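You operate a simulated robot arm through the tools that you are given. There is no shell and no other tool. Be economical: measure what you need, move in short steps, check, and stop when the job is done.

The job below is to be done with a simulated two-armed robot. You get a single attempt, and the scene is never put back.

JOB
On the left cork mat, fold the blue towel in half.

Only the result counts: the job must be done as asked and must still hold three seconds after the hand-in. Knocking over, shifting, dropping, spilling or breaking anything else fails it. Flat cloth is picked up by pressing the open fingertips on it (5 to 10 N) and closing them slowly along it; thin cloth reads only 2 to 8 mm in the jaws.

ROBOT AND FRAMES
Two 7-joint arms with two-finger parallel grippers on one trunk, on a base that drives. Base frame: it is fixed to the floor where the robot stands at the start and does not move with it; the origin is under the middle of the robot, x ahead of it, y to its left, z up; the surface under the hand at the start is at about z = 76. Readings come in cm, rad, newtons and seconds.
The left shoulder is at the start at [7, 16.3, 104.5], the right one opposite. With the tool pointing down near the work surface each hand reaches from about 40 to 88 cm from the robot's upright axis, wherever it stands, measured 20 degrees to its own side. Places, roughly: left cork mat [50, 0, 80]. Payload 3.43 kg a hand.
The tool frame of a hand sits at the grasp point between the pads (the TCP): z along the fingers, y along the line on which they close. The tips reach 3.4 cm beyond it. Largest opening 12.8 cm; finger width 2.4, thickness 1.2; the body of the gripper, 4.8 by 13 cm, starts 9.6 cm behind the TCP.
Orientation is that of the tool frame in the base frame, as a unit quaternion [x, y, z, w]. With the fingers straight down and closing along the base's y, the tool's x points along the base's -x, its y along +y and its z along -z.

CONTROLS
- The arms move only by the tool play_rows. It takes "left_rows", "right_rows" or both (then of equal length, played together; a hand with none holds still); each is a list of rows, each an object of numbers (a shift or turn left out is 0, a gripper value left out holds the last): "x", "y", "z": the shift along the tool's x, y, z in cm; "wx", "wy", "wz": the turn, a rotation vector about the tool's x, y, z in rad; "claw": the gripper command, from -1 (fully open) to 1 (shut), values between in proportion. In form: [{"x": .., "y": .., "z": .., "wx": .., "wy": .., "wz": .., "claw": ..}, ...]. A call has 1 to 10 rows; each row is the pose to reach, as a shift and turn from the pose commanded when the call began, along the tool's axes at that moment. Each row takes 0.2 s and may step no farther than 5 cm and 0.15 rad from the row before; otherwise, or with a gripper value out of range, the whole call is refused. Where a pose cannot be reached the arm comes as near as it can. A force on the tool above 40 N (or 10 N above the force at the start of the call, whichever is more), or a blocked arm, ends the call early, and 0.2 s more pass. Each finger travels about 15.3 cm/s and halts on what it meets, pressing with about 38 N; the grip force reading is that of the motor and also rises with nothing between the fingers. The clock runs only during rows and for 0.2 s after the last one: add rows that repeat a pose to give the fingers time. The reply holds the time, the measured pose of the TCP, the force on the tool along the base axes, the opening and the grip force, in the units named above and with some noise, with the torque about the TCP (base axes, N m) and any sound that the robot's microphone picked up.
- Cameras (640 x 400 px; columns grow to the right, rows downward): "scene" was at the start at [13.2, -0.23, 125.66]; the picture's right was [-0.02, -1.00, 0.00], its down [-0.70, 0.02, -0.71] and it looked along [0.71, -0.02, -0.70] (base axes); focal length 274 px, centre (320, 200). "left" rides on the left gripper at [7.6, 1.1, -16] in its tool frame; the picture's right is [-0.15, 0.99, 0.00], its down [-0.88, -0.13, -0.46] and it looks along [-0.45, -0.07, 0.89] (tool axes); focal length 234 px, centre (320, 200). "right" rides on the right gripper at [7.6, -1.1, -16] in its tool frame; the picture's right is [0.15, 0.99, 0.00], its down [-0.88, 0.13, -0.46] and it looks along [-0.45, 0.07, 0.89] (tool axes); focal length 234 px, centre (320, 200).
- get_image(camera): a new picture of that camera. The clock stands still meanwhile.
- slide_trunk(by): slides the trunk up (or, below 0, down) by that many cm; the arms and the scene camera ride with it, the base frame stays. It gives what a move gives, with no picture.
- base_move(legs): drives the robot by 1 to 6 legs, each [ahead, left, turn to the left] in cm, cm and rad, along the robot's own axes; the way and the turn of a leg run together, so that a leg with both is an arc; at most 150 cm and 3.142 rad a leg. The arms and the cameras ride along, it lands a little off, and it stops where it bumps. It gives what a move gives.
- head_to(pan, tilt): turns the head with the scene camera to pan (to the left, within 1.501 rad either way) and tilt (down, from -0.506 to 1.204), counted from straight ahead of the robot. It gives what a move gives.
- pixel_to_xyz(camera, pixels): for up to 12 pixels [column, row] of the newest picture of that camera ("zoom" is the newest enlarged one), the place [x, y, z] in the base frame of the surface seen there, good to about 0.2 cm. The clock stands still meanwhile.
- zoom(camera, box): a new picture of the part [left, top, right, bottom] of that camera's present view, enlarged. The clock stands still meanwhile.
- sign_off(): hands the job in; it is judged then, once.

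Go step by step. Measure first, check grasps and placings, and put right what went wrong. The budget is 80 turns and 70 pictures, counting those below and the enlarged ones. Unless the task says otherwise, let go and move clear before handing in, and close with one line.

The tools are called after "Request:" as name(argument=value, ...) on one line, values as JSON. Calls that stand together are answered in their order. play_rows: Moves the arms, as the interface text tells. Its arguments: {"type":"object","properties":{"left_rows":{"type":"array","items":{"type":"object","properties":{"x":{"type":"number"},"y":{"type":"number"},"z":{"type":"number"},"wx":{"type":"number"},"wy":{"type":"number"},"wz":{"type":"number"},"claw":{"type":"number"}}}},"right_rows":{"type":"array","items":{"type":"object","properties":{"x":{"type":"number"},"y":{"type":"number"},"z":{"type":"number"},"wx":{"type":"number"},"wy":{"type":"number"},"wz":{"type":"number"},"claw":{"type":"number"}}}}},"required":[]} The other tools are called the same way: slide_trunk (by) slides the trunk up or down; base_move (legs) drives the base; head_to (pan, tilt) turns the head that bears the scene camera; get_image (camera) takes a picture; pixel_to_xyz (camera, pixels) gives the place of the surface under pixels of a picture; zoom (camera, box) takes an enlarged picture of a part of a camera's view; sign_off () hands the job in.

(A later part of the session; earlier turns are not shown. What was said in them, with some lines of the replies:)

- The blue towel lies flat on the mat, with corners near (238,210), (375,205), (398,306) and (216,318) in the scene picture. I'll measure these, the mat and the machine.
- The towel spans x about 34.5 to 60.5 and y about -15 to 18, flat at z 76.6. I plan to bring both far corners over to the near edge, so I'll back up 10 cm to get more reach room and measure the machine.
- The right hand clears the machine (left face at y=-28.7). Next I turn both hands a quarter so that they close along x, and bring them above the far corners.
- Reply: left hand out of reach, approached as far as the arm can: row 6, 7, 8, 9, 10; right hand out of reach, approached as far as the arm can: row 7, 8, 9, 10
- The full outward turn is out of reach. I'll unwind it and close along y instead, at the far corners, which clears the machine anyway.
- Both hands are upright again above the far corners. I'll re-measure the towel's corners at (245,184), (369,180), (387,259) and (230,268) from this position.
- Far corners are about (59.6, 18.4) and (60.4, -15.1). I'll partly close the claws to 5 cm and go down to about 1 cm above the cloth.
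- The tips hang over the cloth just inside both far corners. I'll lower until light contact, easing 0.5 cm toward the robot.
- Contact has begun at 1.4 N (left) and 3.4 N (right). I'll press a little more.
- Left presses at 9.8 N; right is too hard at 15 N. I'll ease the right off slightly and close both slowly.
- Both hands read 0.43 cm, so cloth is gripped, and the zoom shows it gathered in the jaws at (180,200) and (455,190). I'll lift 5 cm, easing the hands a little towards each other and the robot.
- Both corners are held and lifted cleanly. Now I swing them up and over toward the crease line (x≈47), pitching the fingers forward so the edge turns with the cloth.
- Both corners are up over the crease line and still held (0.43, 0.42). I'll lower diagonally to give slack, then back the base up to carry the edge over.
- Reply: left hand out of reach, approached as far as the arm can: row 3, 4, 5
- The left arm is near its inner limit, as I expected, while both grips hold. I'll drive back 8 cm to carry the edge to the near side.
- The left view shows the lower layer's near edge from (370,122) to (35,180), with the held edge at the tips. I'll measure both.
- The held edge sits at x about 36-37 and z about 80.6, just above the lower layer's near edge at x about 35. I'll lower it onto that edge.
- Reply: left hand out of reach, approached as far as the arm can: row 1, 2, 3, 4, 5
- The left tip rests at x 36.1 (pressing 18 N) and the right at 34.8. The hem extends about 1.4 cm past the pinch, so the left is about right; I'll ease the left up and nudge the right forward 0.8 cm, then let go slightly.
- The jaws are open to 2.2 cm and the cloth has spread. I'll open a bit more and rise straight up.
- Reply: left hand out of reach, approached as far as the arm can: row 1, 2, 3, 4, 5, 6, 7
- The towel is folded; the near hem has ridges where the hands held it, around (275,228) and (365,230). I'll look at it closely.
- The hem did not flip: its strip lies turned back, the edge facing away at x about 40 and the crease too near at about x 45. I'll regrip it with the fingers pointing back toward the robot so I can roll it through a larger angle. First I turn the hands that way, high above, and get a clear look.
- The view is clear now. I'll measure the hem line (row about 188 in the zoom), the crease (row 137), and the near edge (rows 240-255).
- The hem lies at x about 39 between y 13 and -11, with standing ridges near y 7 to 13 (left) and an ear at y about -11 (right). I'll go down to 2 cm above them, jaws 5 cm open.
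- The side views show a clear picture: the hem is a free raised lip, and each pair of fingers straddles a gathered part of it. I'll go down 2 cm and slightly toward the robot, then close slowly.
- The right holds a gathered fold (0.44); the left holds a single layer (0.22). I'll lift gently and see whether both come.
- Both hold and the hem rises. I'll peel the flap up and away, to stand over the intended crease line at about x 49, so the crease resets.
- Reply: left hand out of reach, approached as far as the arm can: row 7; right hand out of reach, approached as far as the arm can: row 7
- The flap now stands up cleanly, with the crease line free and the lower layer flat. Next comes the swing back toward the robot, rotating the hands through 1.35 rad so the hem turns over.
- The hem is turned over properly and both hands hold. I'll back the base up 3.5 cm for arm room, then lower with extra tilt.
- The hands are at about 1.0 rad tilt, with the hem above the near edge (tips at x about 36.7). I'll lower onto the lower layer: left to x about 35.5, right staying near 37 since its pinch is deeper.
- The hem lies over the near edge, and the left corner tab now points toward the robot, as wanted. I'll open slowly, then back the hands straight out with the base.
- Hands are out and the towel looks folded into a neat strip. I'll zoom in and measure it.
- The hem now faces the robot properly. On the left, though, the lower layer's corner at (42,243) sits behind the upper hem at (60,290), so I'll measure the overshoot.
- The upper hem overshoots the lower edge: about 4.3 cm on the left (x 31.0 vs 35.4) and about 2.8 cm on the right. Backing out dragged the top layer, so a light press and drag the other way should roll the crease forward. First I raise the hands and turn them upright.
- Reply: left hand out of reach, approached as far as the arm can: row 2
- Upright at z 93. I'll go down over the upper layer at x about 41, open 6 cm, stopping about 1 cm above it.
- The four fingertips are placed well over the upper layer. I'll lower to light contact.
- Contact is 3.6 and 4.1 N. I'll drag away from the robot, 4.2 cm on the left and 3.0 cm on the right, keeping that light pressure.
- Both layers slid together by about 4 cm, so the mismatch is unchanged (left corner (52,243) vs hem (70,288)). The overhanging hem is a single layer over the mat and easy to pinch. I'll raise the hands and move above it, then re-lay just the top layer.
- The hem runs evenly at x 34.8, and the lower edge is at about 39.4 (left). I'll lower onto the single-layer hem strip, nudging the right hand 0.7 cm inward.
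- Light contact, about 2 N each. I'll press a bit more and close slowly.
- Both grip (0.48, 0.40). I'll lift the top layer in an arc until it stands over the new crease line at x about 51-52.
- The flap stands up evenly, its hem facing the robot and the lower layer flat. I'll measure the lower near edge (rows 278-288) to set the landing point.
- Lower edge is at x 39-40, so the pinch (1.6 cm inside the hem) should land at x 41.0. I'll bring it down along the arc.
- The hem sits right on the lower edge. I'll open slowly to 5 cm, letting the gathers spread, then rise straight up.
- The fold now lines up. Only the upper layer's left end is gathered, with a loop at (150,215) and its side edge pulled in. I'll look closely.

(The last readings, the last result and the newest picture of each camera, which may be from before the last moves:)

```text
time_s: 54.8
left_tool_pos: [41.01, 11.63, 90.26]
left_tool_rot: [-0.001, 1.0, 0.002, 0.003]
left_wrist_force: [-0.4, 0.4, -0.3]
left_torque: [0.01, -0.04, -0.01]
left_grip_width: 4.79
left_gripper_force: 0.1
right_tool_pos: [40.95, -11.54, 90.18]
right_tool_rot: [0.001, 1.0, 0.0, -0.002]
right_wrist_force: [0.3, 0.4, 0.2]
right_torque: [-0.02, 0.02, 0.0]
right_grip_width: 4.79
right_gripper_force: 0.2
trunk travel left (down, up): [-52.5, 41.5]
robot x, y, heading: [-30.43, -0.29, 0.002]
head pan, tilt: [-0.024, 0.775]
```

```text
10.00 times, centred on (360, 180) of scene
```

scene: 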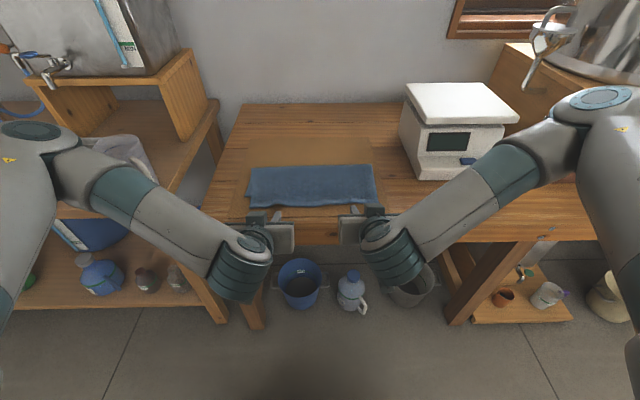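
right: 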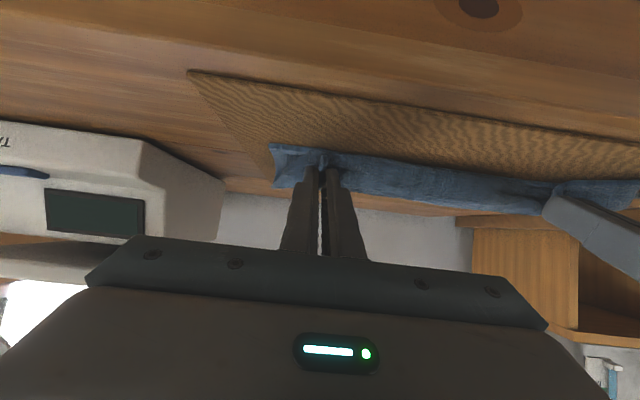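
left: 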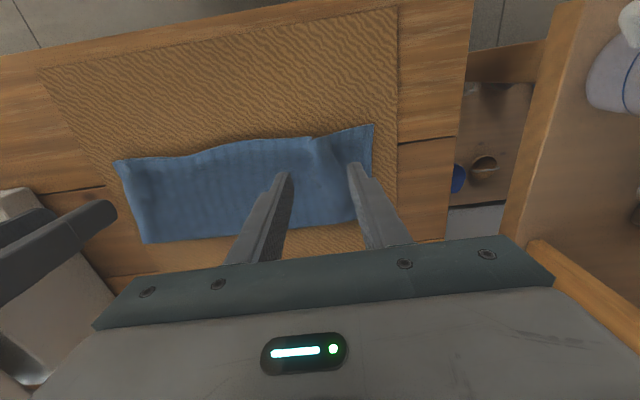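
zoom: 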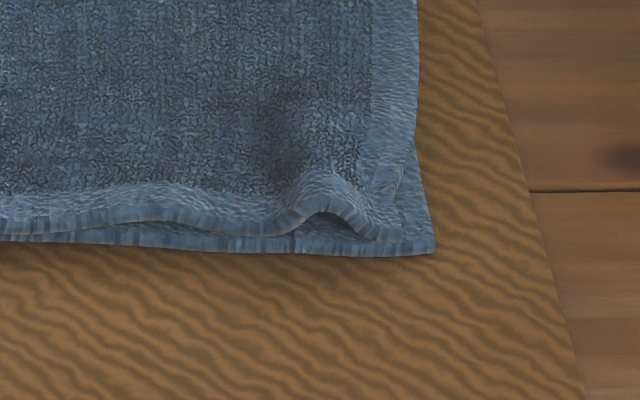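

On the left, the upper layer's corner is tucked under a small arch at about (40, 12). I'll pinch that arch with the left hand and lift it to draw the corner out.

Request:
play_rows(left_rows=[{"x": 0.4, "y": 0.25, "z": 4.5, "claw": 0.5}, {"x": 0.4, "y": 0.25, "z": 7.5}, {"x": 0.4, "y": 0.25, "z": 9.5}, {"x": 0.4, "y": 0.25, "z": 9.5, "claw": 0.7}, {"x": 0.4, "y": 0.25, "z": 9.5, "claw": 0.85}, {"x": 0.4, "y": 0.25, "z": 9.5, "claw": 1}, {"x": 0.4, "y": 0.25, "z": 9.5, "claw": 1}, {"x": 0.4, "y": 0.25, "z": 8}, {"x": 0.4, "y": 0.25, "z": 6}, {"x": 0.4, "y": 0.25, "z": 4.5}])

Request:
zoom(camera="scene", box=[235, 120, 335, 200])

```text
time_s: 57.0
left_tool_pos: [40.62, 11.64, 85.61]
left_tool_rot: [-0.001, 1.0, 0.002, 0.002]
left_wrist_force: [0.2, 0.5, -0.1]
left_torque: [-0.02, 0.02, 0.03]
left_grip_width: 0.64
left_gripper_force: 37.5
right_tool_pos: [41.23, -11.49, 90.1]
right_tool_rot: [0.001, 1.0, 0.0, -0.002]
right_wrist_force: [-0.3, 0.5, -0.4]
right_torque: [0.0, -0.02, -0.01]
right_grip_width: 4.79
right_gripper_force: 0.1
trunk travel left (down, up): [-52.5, 41.5]
robot x, y, heading: [-30.26, 0.23, 0.002]
head pan, tilt: [-0.024, 0.775]
```

```text
5.00 times, centred on (285, 160) of scene
```

zoom: 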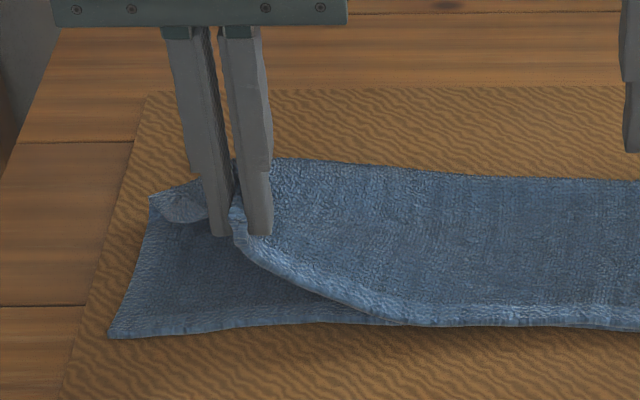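

The grip has three layers (arch plus tuck) of the upper sheet only. I'll raise a bit more, shift outward, and open wide in the air so that the tucked corner springs out and drops.

Request:
play_rows(left_rows=[{"z": -1.2, "y": 1}, {"z": -2.4, "y": 2}, {"z": -2.4, "y": 2.4}, {"z": -2.4, "y": 2.4, "claw": -0.3}, {"z": -2.4, "y": 2.4, "claw": -0.3}, {"z": -2.4, "y": 2.4, "claw": -0.3}, {"z": -5, "y": 2.4}, {"z": -8, "y": 2.4}])

Request:
zoom(camera="scene", box=[235, 130, 395, 210])

```text
time_s: 58.8
left_tool_pos: [40.45, 13.81, 93.67]
left_tool_rot: [-0.001, 1.0, 0.002, 0.003]
left_wrist_force: [-0.4, 0.3, -0.4]
left_torque: [0.0, -0.02, 0.01]
left_grip_width: 8.34
left_gripper_force: 0.0
right_tool_pos: [41.28, -11.61, 90.09]
right_tool_rot: [0.001, 1.0, 0.001, -0.002]
right_wrist_force: [0.3, 0.0, 0.0]
right_torque: [-0.01, 0.0, 0.01]
right_grip_width: 4.79
right_gripper_force: 0.1
trunk travel left (down, up): [-52.5, 41.5]
robot x, y, heading: [-30.02, 0.23, 0.005]
head pan, tilt: [-0.024, 0.775]
```

```text
4.00 times, centred on (315, 170) of scene
```

zoom: 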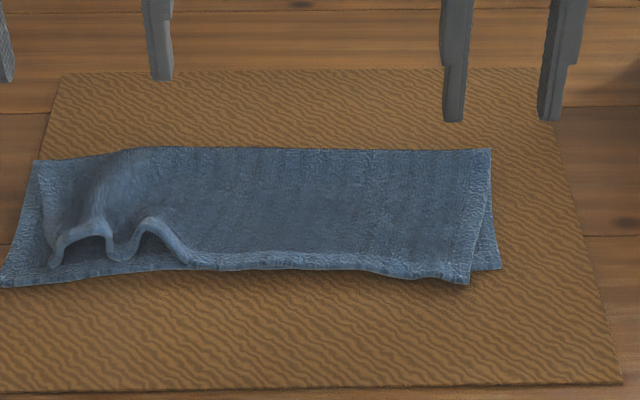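

The corner is freed: the upper left corner is now near (50,265), close to the lower one, with two small arches left. The towel shifted a little to the left, so I'll measure it against the mat.

Request:
pixel_to_xyz(camera="zoom", pixels=[[8, 281], [52, 262], [95, 228], [118, 256], [148, 224], [200, 264], [468, 278], [496, 264], [36, 165], [488, 155], [300, 264], [65, 80]])

Request:
get_image(camera="left")

```text
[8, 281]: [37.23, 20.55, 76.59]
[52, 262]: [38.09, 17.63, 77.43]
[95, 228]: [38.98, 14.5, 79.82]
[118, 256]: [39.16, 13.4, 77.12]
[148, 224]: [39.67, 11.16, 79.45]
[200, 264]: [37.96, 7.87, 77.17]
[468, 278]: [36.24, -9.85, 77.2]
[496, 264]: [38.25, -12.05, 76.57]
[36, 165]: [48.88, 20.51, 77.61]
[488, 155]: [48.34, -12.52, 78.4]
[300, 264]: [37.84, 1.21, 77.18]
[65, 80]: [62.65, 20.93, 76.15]
```

```text
7 pictures are left
```

left: 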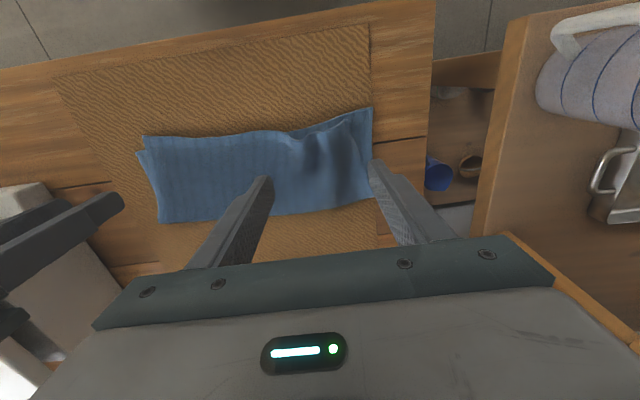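

The towel's left corner, at y 20.6, is right near the mat's edge (20.9), and the right end needs about 2.5 cm to the right. Pressing moves both layers together, so I'll press with the right hand and drag right; that recentres the towel and pulls the arches' slack out.

Request:
play_rows(right_rows=[{"x": -1, "y": 3}, {"x": -1.8, "y": 6, "z": 1}, {"x": -1.8, "y": 7.1, "z": 4}, {"x": -1.8, "y": 7.1, "z": 7}, {"x": -1.8, "y": 7.1, "z": 9}, {"x": -1.8, "y": 7.1, "z": 9.7}, {"x": -1.8, "y": 7.1, "z": 9.9}, {"x": -1.8, "y": 7.1, "z": 9.9}])

```text
time_s: 60.5
left_tool_pos: [40.37, 13.9, 93.86]
left_tool_rot: [-0.001, 1.0, 0.002, 0.003]
left_wrist_force: [-0.3, -0.2, 0.2]
left_torque: [-0.02, 0.01, 0.01]
left_grip_width: 8.31
left_gripper_force: 0.1
right_tool_pos: [42.8, -4.6, 80.27]
right_tool_rot: [0.002, 1.0, 0.001, -0.001]
right_wrist_force: [4.1, -1.8, 16.3]
right_torque: [-0.12, -0.1, 0.01]
right_grip_width: 4.8
right_gripper_force: 0.1
trunk travel left (down, up): [-52.5, 41.5]
robot x, y, heading: [-29.66, -0.05, 0.012]
head pan, tilt: [-0.024, 0.775]
```

The right hand presses at 16 N, more than needed. I'll ease it to about 6 N and drag 2.6 cm to the right.

Request:
play_rows(right_rows=[{"z": -0.12}, {"z": -0.12, "y": -0.4}, {"z": -0.12, "y": -0.8}, {"z": -0.12, "y": -1.2}, {"z": -0.12, "y": -1.6}, {"z": -0.12, "y": -2.1}, {"z": -0.12, "y": -2.6}])

Request:
zoom(camera="scene", box=[235, 130, 395, 210])

Request:
pixel_to_xyz(camera="zoom", pixels=[[8, 281], [28, 278], [52, 262], [95, 228], [148, 224], [200, 264]])

```text
time_s: 62.1
left_tool_pos: [40.44, 13.96, 93.79]
left_tool_rot: [-0.001, 1.0, 0.001, 0.003]
left_wrist_force: [0.4, 0.8, 0.2]
left_torque: [-0.03, -0.01, -0.02]
left_grip_width: 8.33
left_gripper_force: 0.0
right_tool_pos: [42.7, -7.01, 80.32]
right_tool_rot: [0.001, 1.0, -0.001, -0.001]
right_wrist_force: [0.4, 4.9, 14.4]
right_torque: [0.14, 0.01, -0.02]
right_grip_width: 4.76
right_gripper_force: 0.0
trunk travel left (down, up): [-52.5, 41.5]
robot x, y, heading: [-30.17, 0.2, -0.002]
head pan, tilt: [-0.024, 0.775]
```

```text
4.00 times, centred on (315, 170) of scene
```

zoom: 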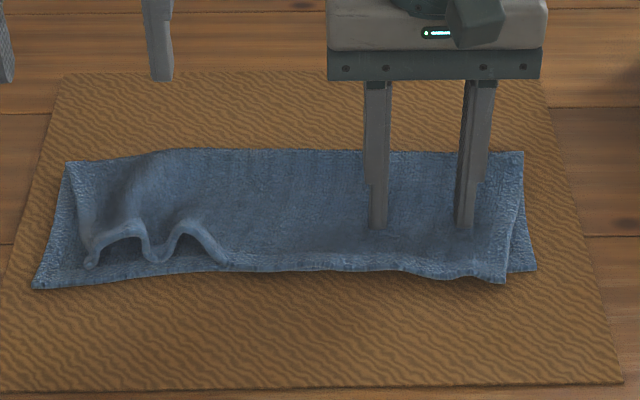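

```text
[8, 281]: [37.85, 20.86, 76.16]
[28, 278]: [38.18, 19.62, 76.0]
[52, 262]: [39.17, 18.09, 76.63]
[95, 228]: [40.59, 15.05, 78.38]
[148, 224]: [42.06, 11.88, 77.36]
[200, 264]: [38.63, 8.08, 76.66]
```

Everything moved right as one and is now centred on the mat. With the right hand still anchoring, I'll press the two arches (y about 13 and 8.7) flat with the left fingers, so the free corner slides outward.

Request:
play_rows(left_rows=[{"y": -1.5, "z": 2, "claw": 0.48}, {"y": -3.0, "z": 5}, {"y": -3.0, "z": 8}, {"y": -3.0, "z": 10}, {"y": -3.0, "z": 11.2}, {"y": -3.0, "z": 12}, {"y": -3.0, "z": 12.6}, {"y": -3.0, "z": 13.1}, {"y": -3.0, "z": 13.1}, {"y": -3.0, "z": 13.1}])

Request:
zoom(camera="scene", box=[235, 130, 395, 210])

```text
time_s: 64.3
left_tool_pos: [40.27, 11.04, 80.56]
left_tool_rot: [-0.001, 1.0, 0.001, 0.004]
left_wrist_force: [1.1, -0.9, 2.4]
left_torque: [0.03, -0.01, -0.03]
left_grip_width: 3.31
left_gripper_force: 0.3
right_tool_pos: [42.73, -7.18, 80.25]
right_tool_rot: [0.001, 1.0, 0.0, -0.001]
right_wrist_force: [0.8, 3.1, 15.6]
right_torque: [0.06, -0.08, 0.03]
right_grip_width: 4.76
right_gripper_force: 0.0
trunk travel left (down, up): [-52.5, 41.5]
robot x, y, heading: [-30.07, -0.22, 0.01]
head pan, tilt: [-0.024, 0.775]
```

```text
4.00 times, centred on (315, 170) of scene
```

zoom: 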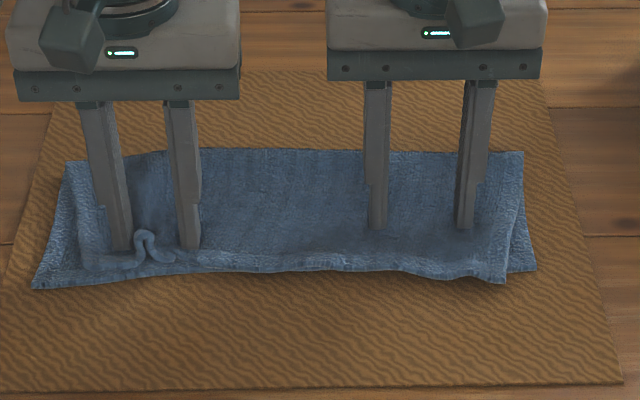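

The two arches merged into one between the left fingers, at (150,240). I'll spread the fingers slowly while pressing lightly: the inner finger stays put and the outer one drags the corner outward.

Request:
play_rows(left_rows=[{"z": 0.12}, {"z": 0.12, "y": 0.2, "claw": 0.42}, {"z": 0.12, "y": 0.4, "claw": 0.36}, {"z": 0.12, "y": 0.6, "claw": 0.3}, {"z": 0.12, "y": 0.8, "claw": 0.23}, {"z": 0.12, "y": 1.0, "claw": 0.17}, {"z": 0.12, "y": 1.2, "claw": 0.11}, {"z": 0.12, "y": 1.45, "claw": 0.03}, {"z": 0.12, "y": 1.45, "claw": 0.03}])

Request:
zoom(camera="scene", box=[235, 130, 395, 210])

```text
time_s: 66.3
left_tool_pos: [40.48, 12.34, 80.5]
left_tool_rot: [-0.001, 1.0, 0.001, 0.003]
left_wrist_force: [0.0, -2.7, 3.9]
left_torque: [-0.08, 0.03, 0.03]
left_grip_width: 6.22
left_gripper_force: 0.1
right_tool_pos: [42.78, -7.01, 80.27]
right_tool_rot: [0.001, 1.0, 0.0, -0.001]
right_wrist_force: [1.7, 3.6, 14.7]
right_torque: [0.13, -0.06, 0.01]
right_grip_width: 4.75
right_gripper_force: 0.1
trunk travel left (down, up): [-52.5, 41.5]
robot x, y, heading: [-30.17, 0.01, 0.006]
head pan, tilt: [-0.024, 0.775]
```

```text
4.00 times, centred on (315, 170) of scene
```

zoom: 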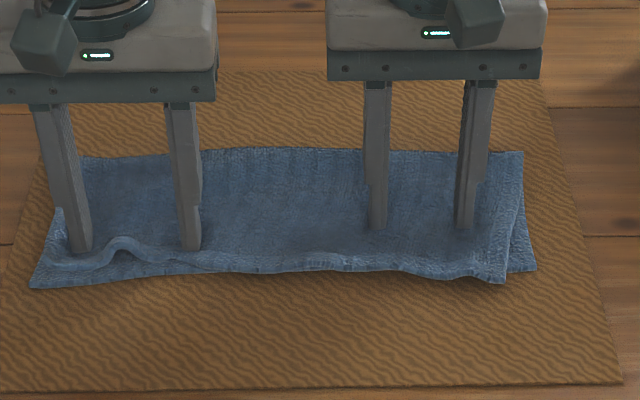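

The arch is almost gone and the upper left corner now lies by the lower one. I'll lift both hands straight up and clear.

Request:
play_rows(left_rows=[{"z": -0.5}, {"z": -1.5}, {"z": -4}, {"z": -8}, {"z": -12}, {"z": -15}], right_rows=[{"z": -0.5}, {"z": -1.5}, {"z": -4}, {"z": -8}, {"z": -12}, {"z": -15}])

Request:
zoom(camera="scene", box=[235, 130, 395, 210])

Request:
pixel_to_xyz(camera="zoom", pixels=[[36, 280], [50, 268], [125, 250], [300, 266], [500, 278], [530, 266], [70, 165], [300, 155], [518, 158], [300, 210], [150, 265]])

```text
time_s: 67.8
left_tool_pos: [40.39, 12.27, 95.41]
left_tool_rot: [-0.001, 1.0, 0.002, 0.004]
left_wrist_force: [-0.5, 0.4, 0.6]
left_torque: [0.03, -0.03, -0.01]
left_grip_width: 6.21
left_gripper_force: 0.1
right_tool_pos: [43.0, -6.88, 95.41]
right_tool_rot: [0.001, 1.0, -0.001, -0.002]
right_wrist_force: [0.7, 0.3, -0.7]
right_torque: [0.01, -0.02, -0.01]
right_grip_width: 4.79
right_gripper_force: 0.0
trunk travel left (down, up): [-52.5, 41.5]
robot x, y, heading: [-30.27, 0.56, 0.006]
head pan, tilt: [-0.024, 0.775]
```

```text
4.00 times, centred on (315, 170) of scene
```

zoom: 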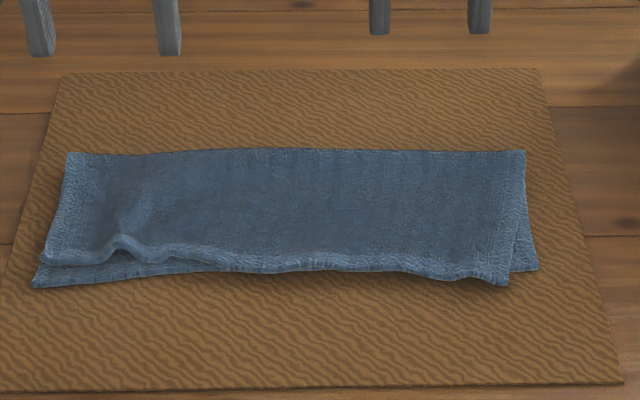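

```text
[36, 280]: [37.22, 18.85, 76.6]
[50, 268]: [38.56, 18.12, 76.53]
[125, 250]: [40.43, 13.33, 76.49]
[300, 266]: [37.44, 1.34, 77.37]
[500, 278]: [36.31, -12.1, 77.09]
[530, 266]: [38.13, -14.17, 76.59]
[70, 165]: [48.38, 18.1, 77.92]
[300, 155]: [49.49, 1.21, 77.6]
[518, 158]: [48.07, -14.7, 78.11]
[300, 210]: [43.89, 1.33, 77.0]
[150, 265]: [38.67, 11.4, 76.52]
```

The towel lies folded in half on the left cork mat: the crease is at x about 49.5, and the two near edges and corners match within about 2 cm. It is wholly on the mat and both hands are clear, so I'm handing in.

Request:
sign_off()

```text
The job is handed in.
```

The blue towel is folded in half on the left cork mat. Its edges match within about 2 cm, with a small wrinkle at the left end of the near edge. Both hands are open and clear, and I saw nothing else moved or knocked over.
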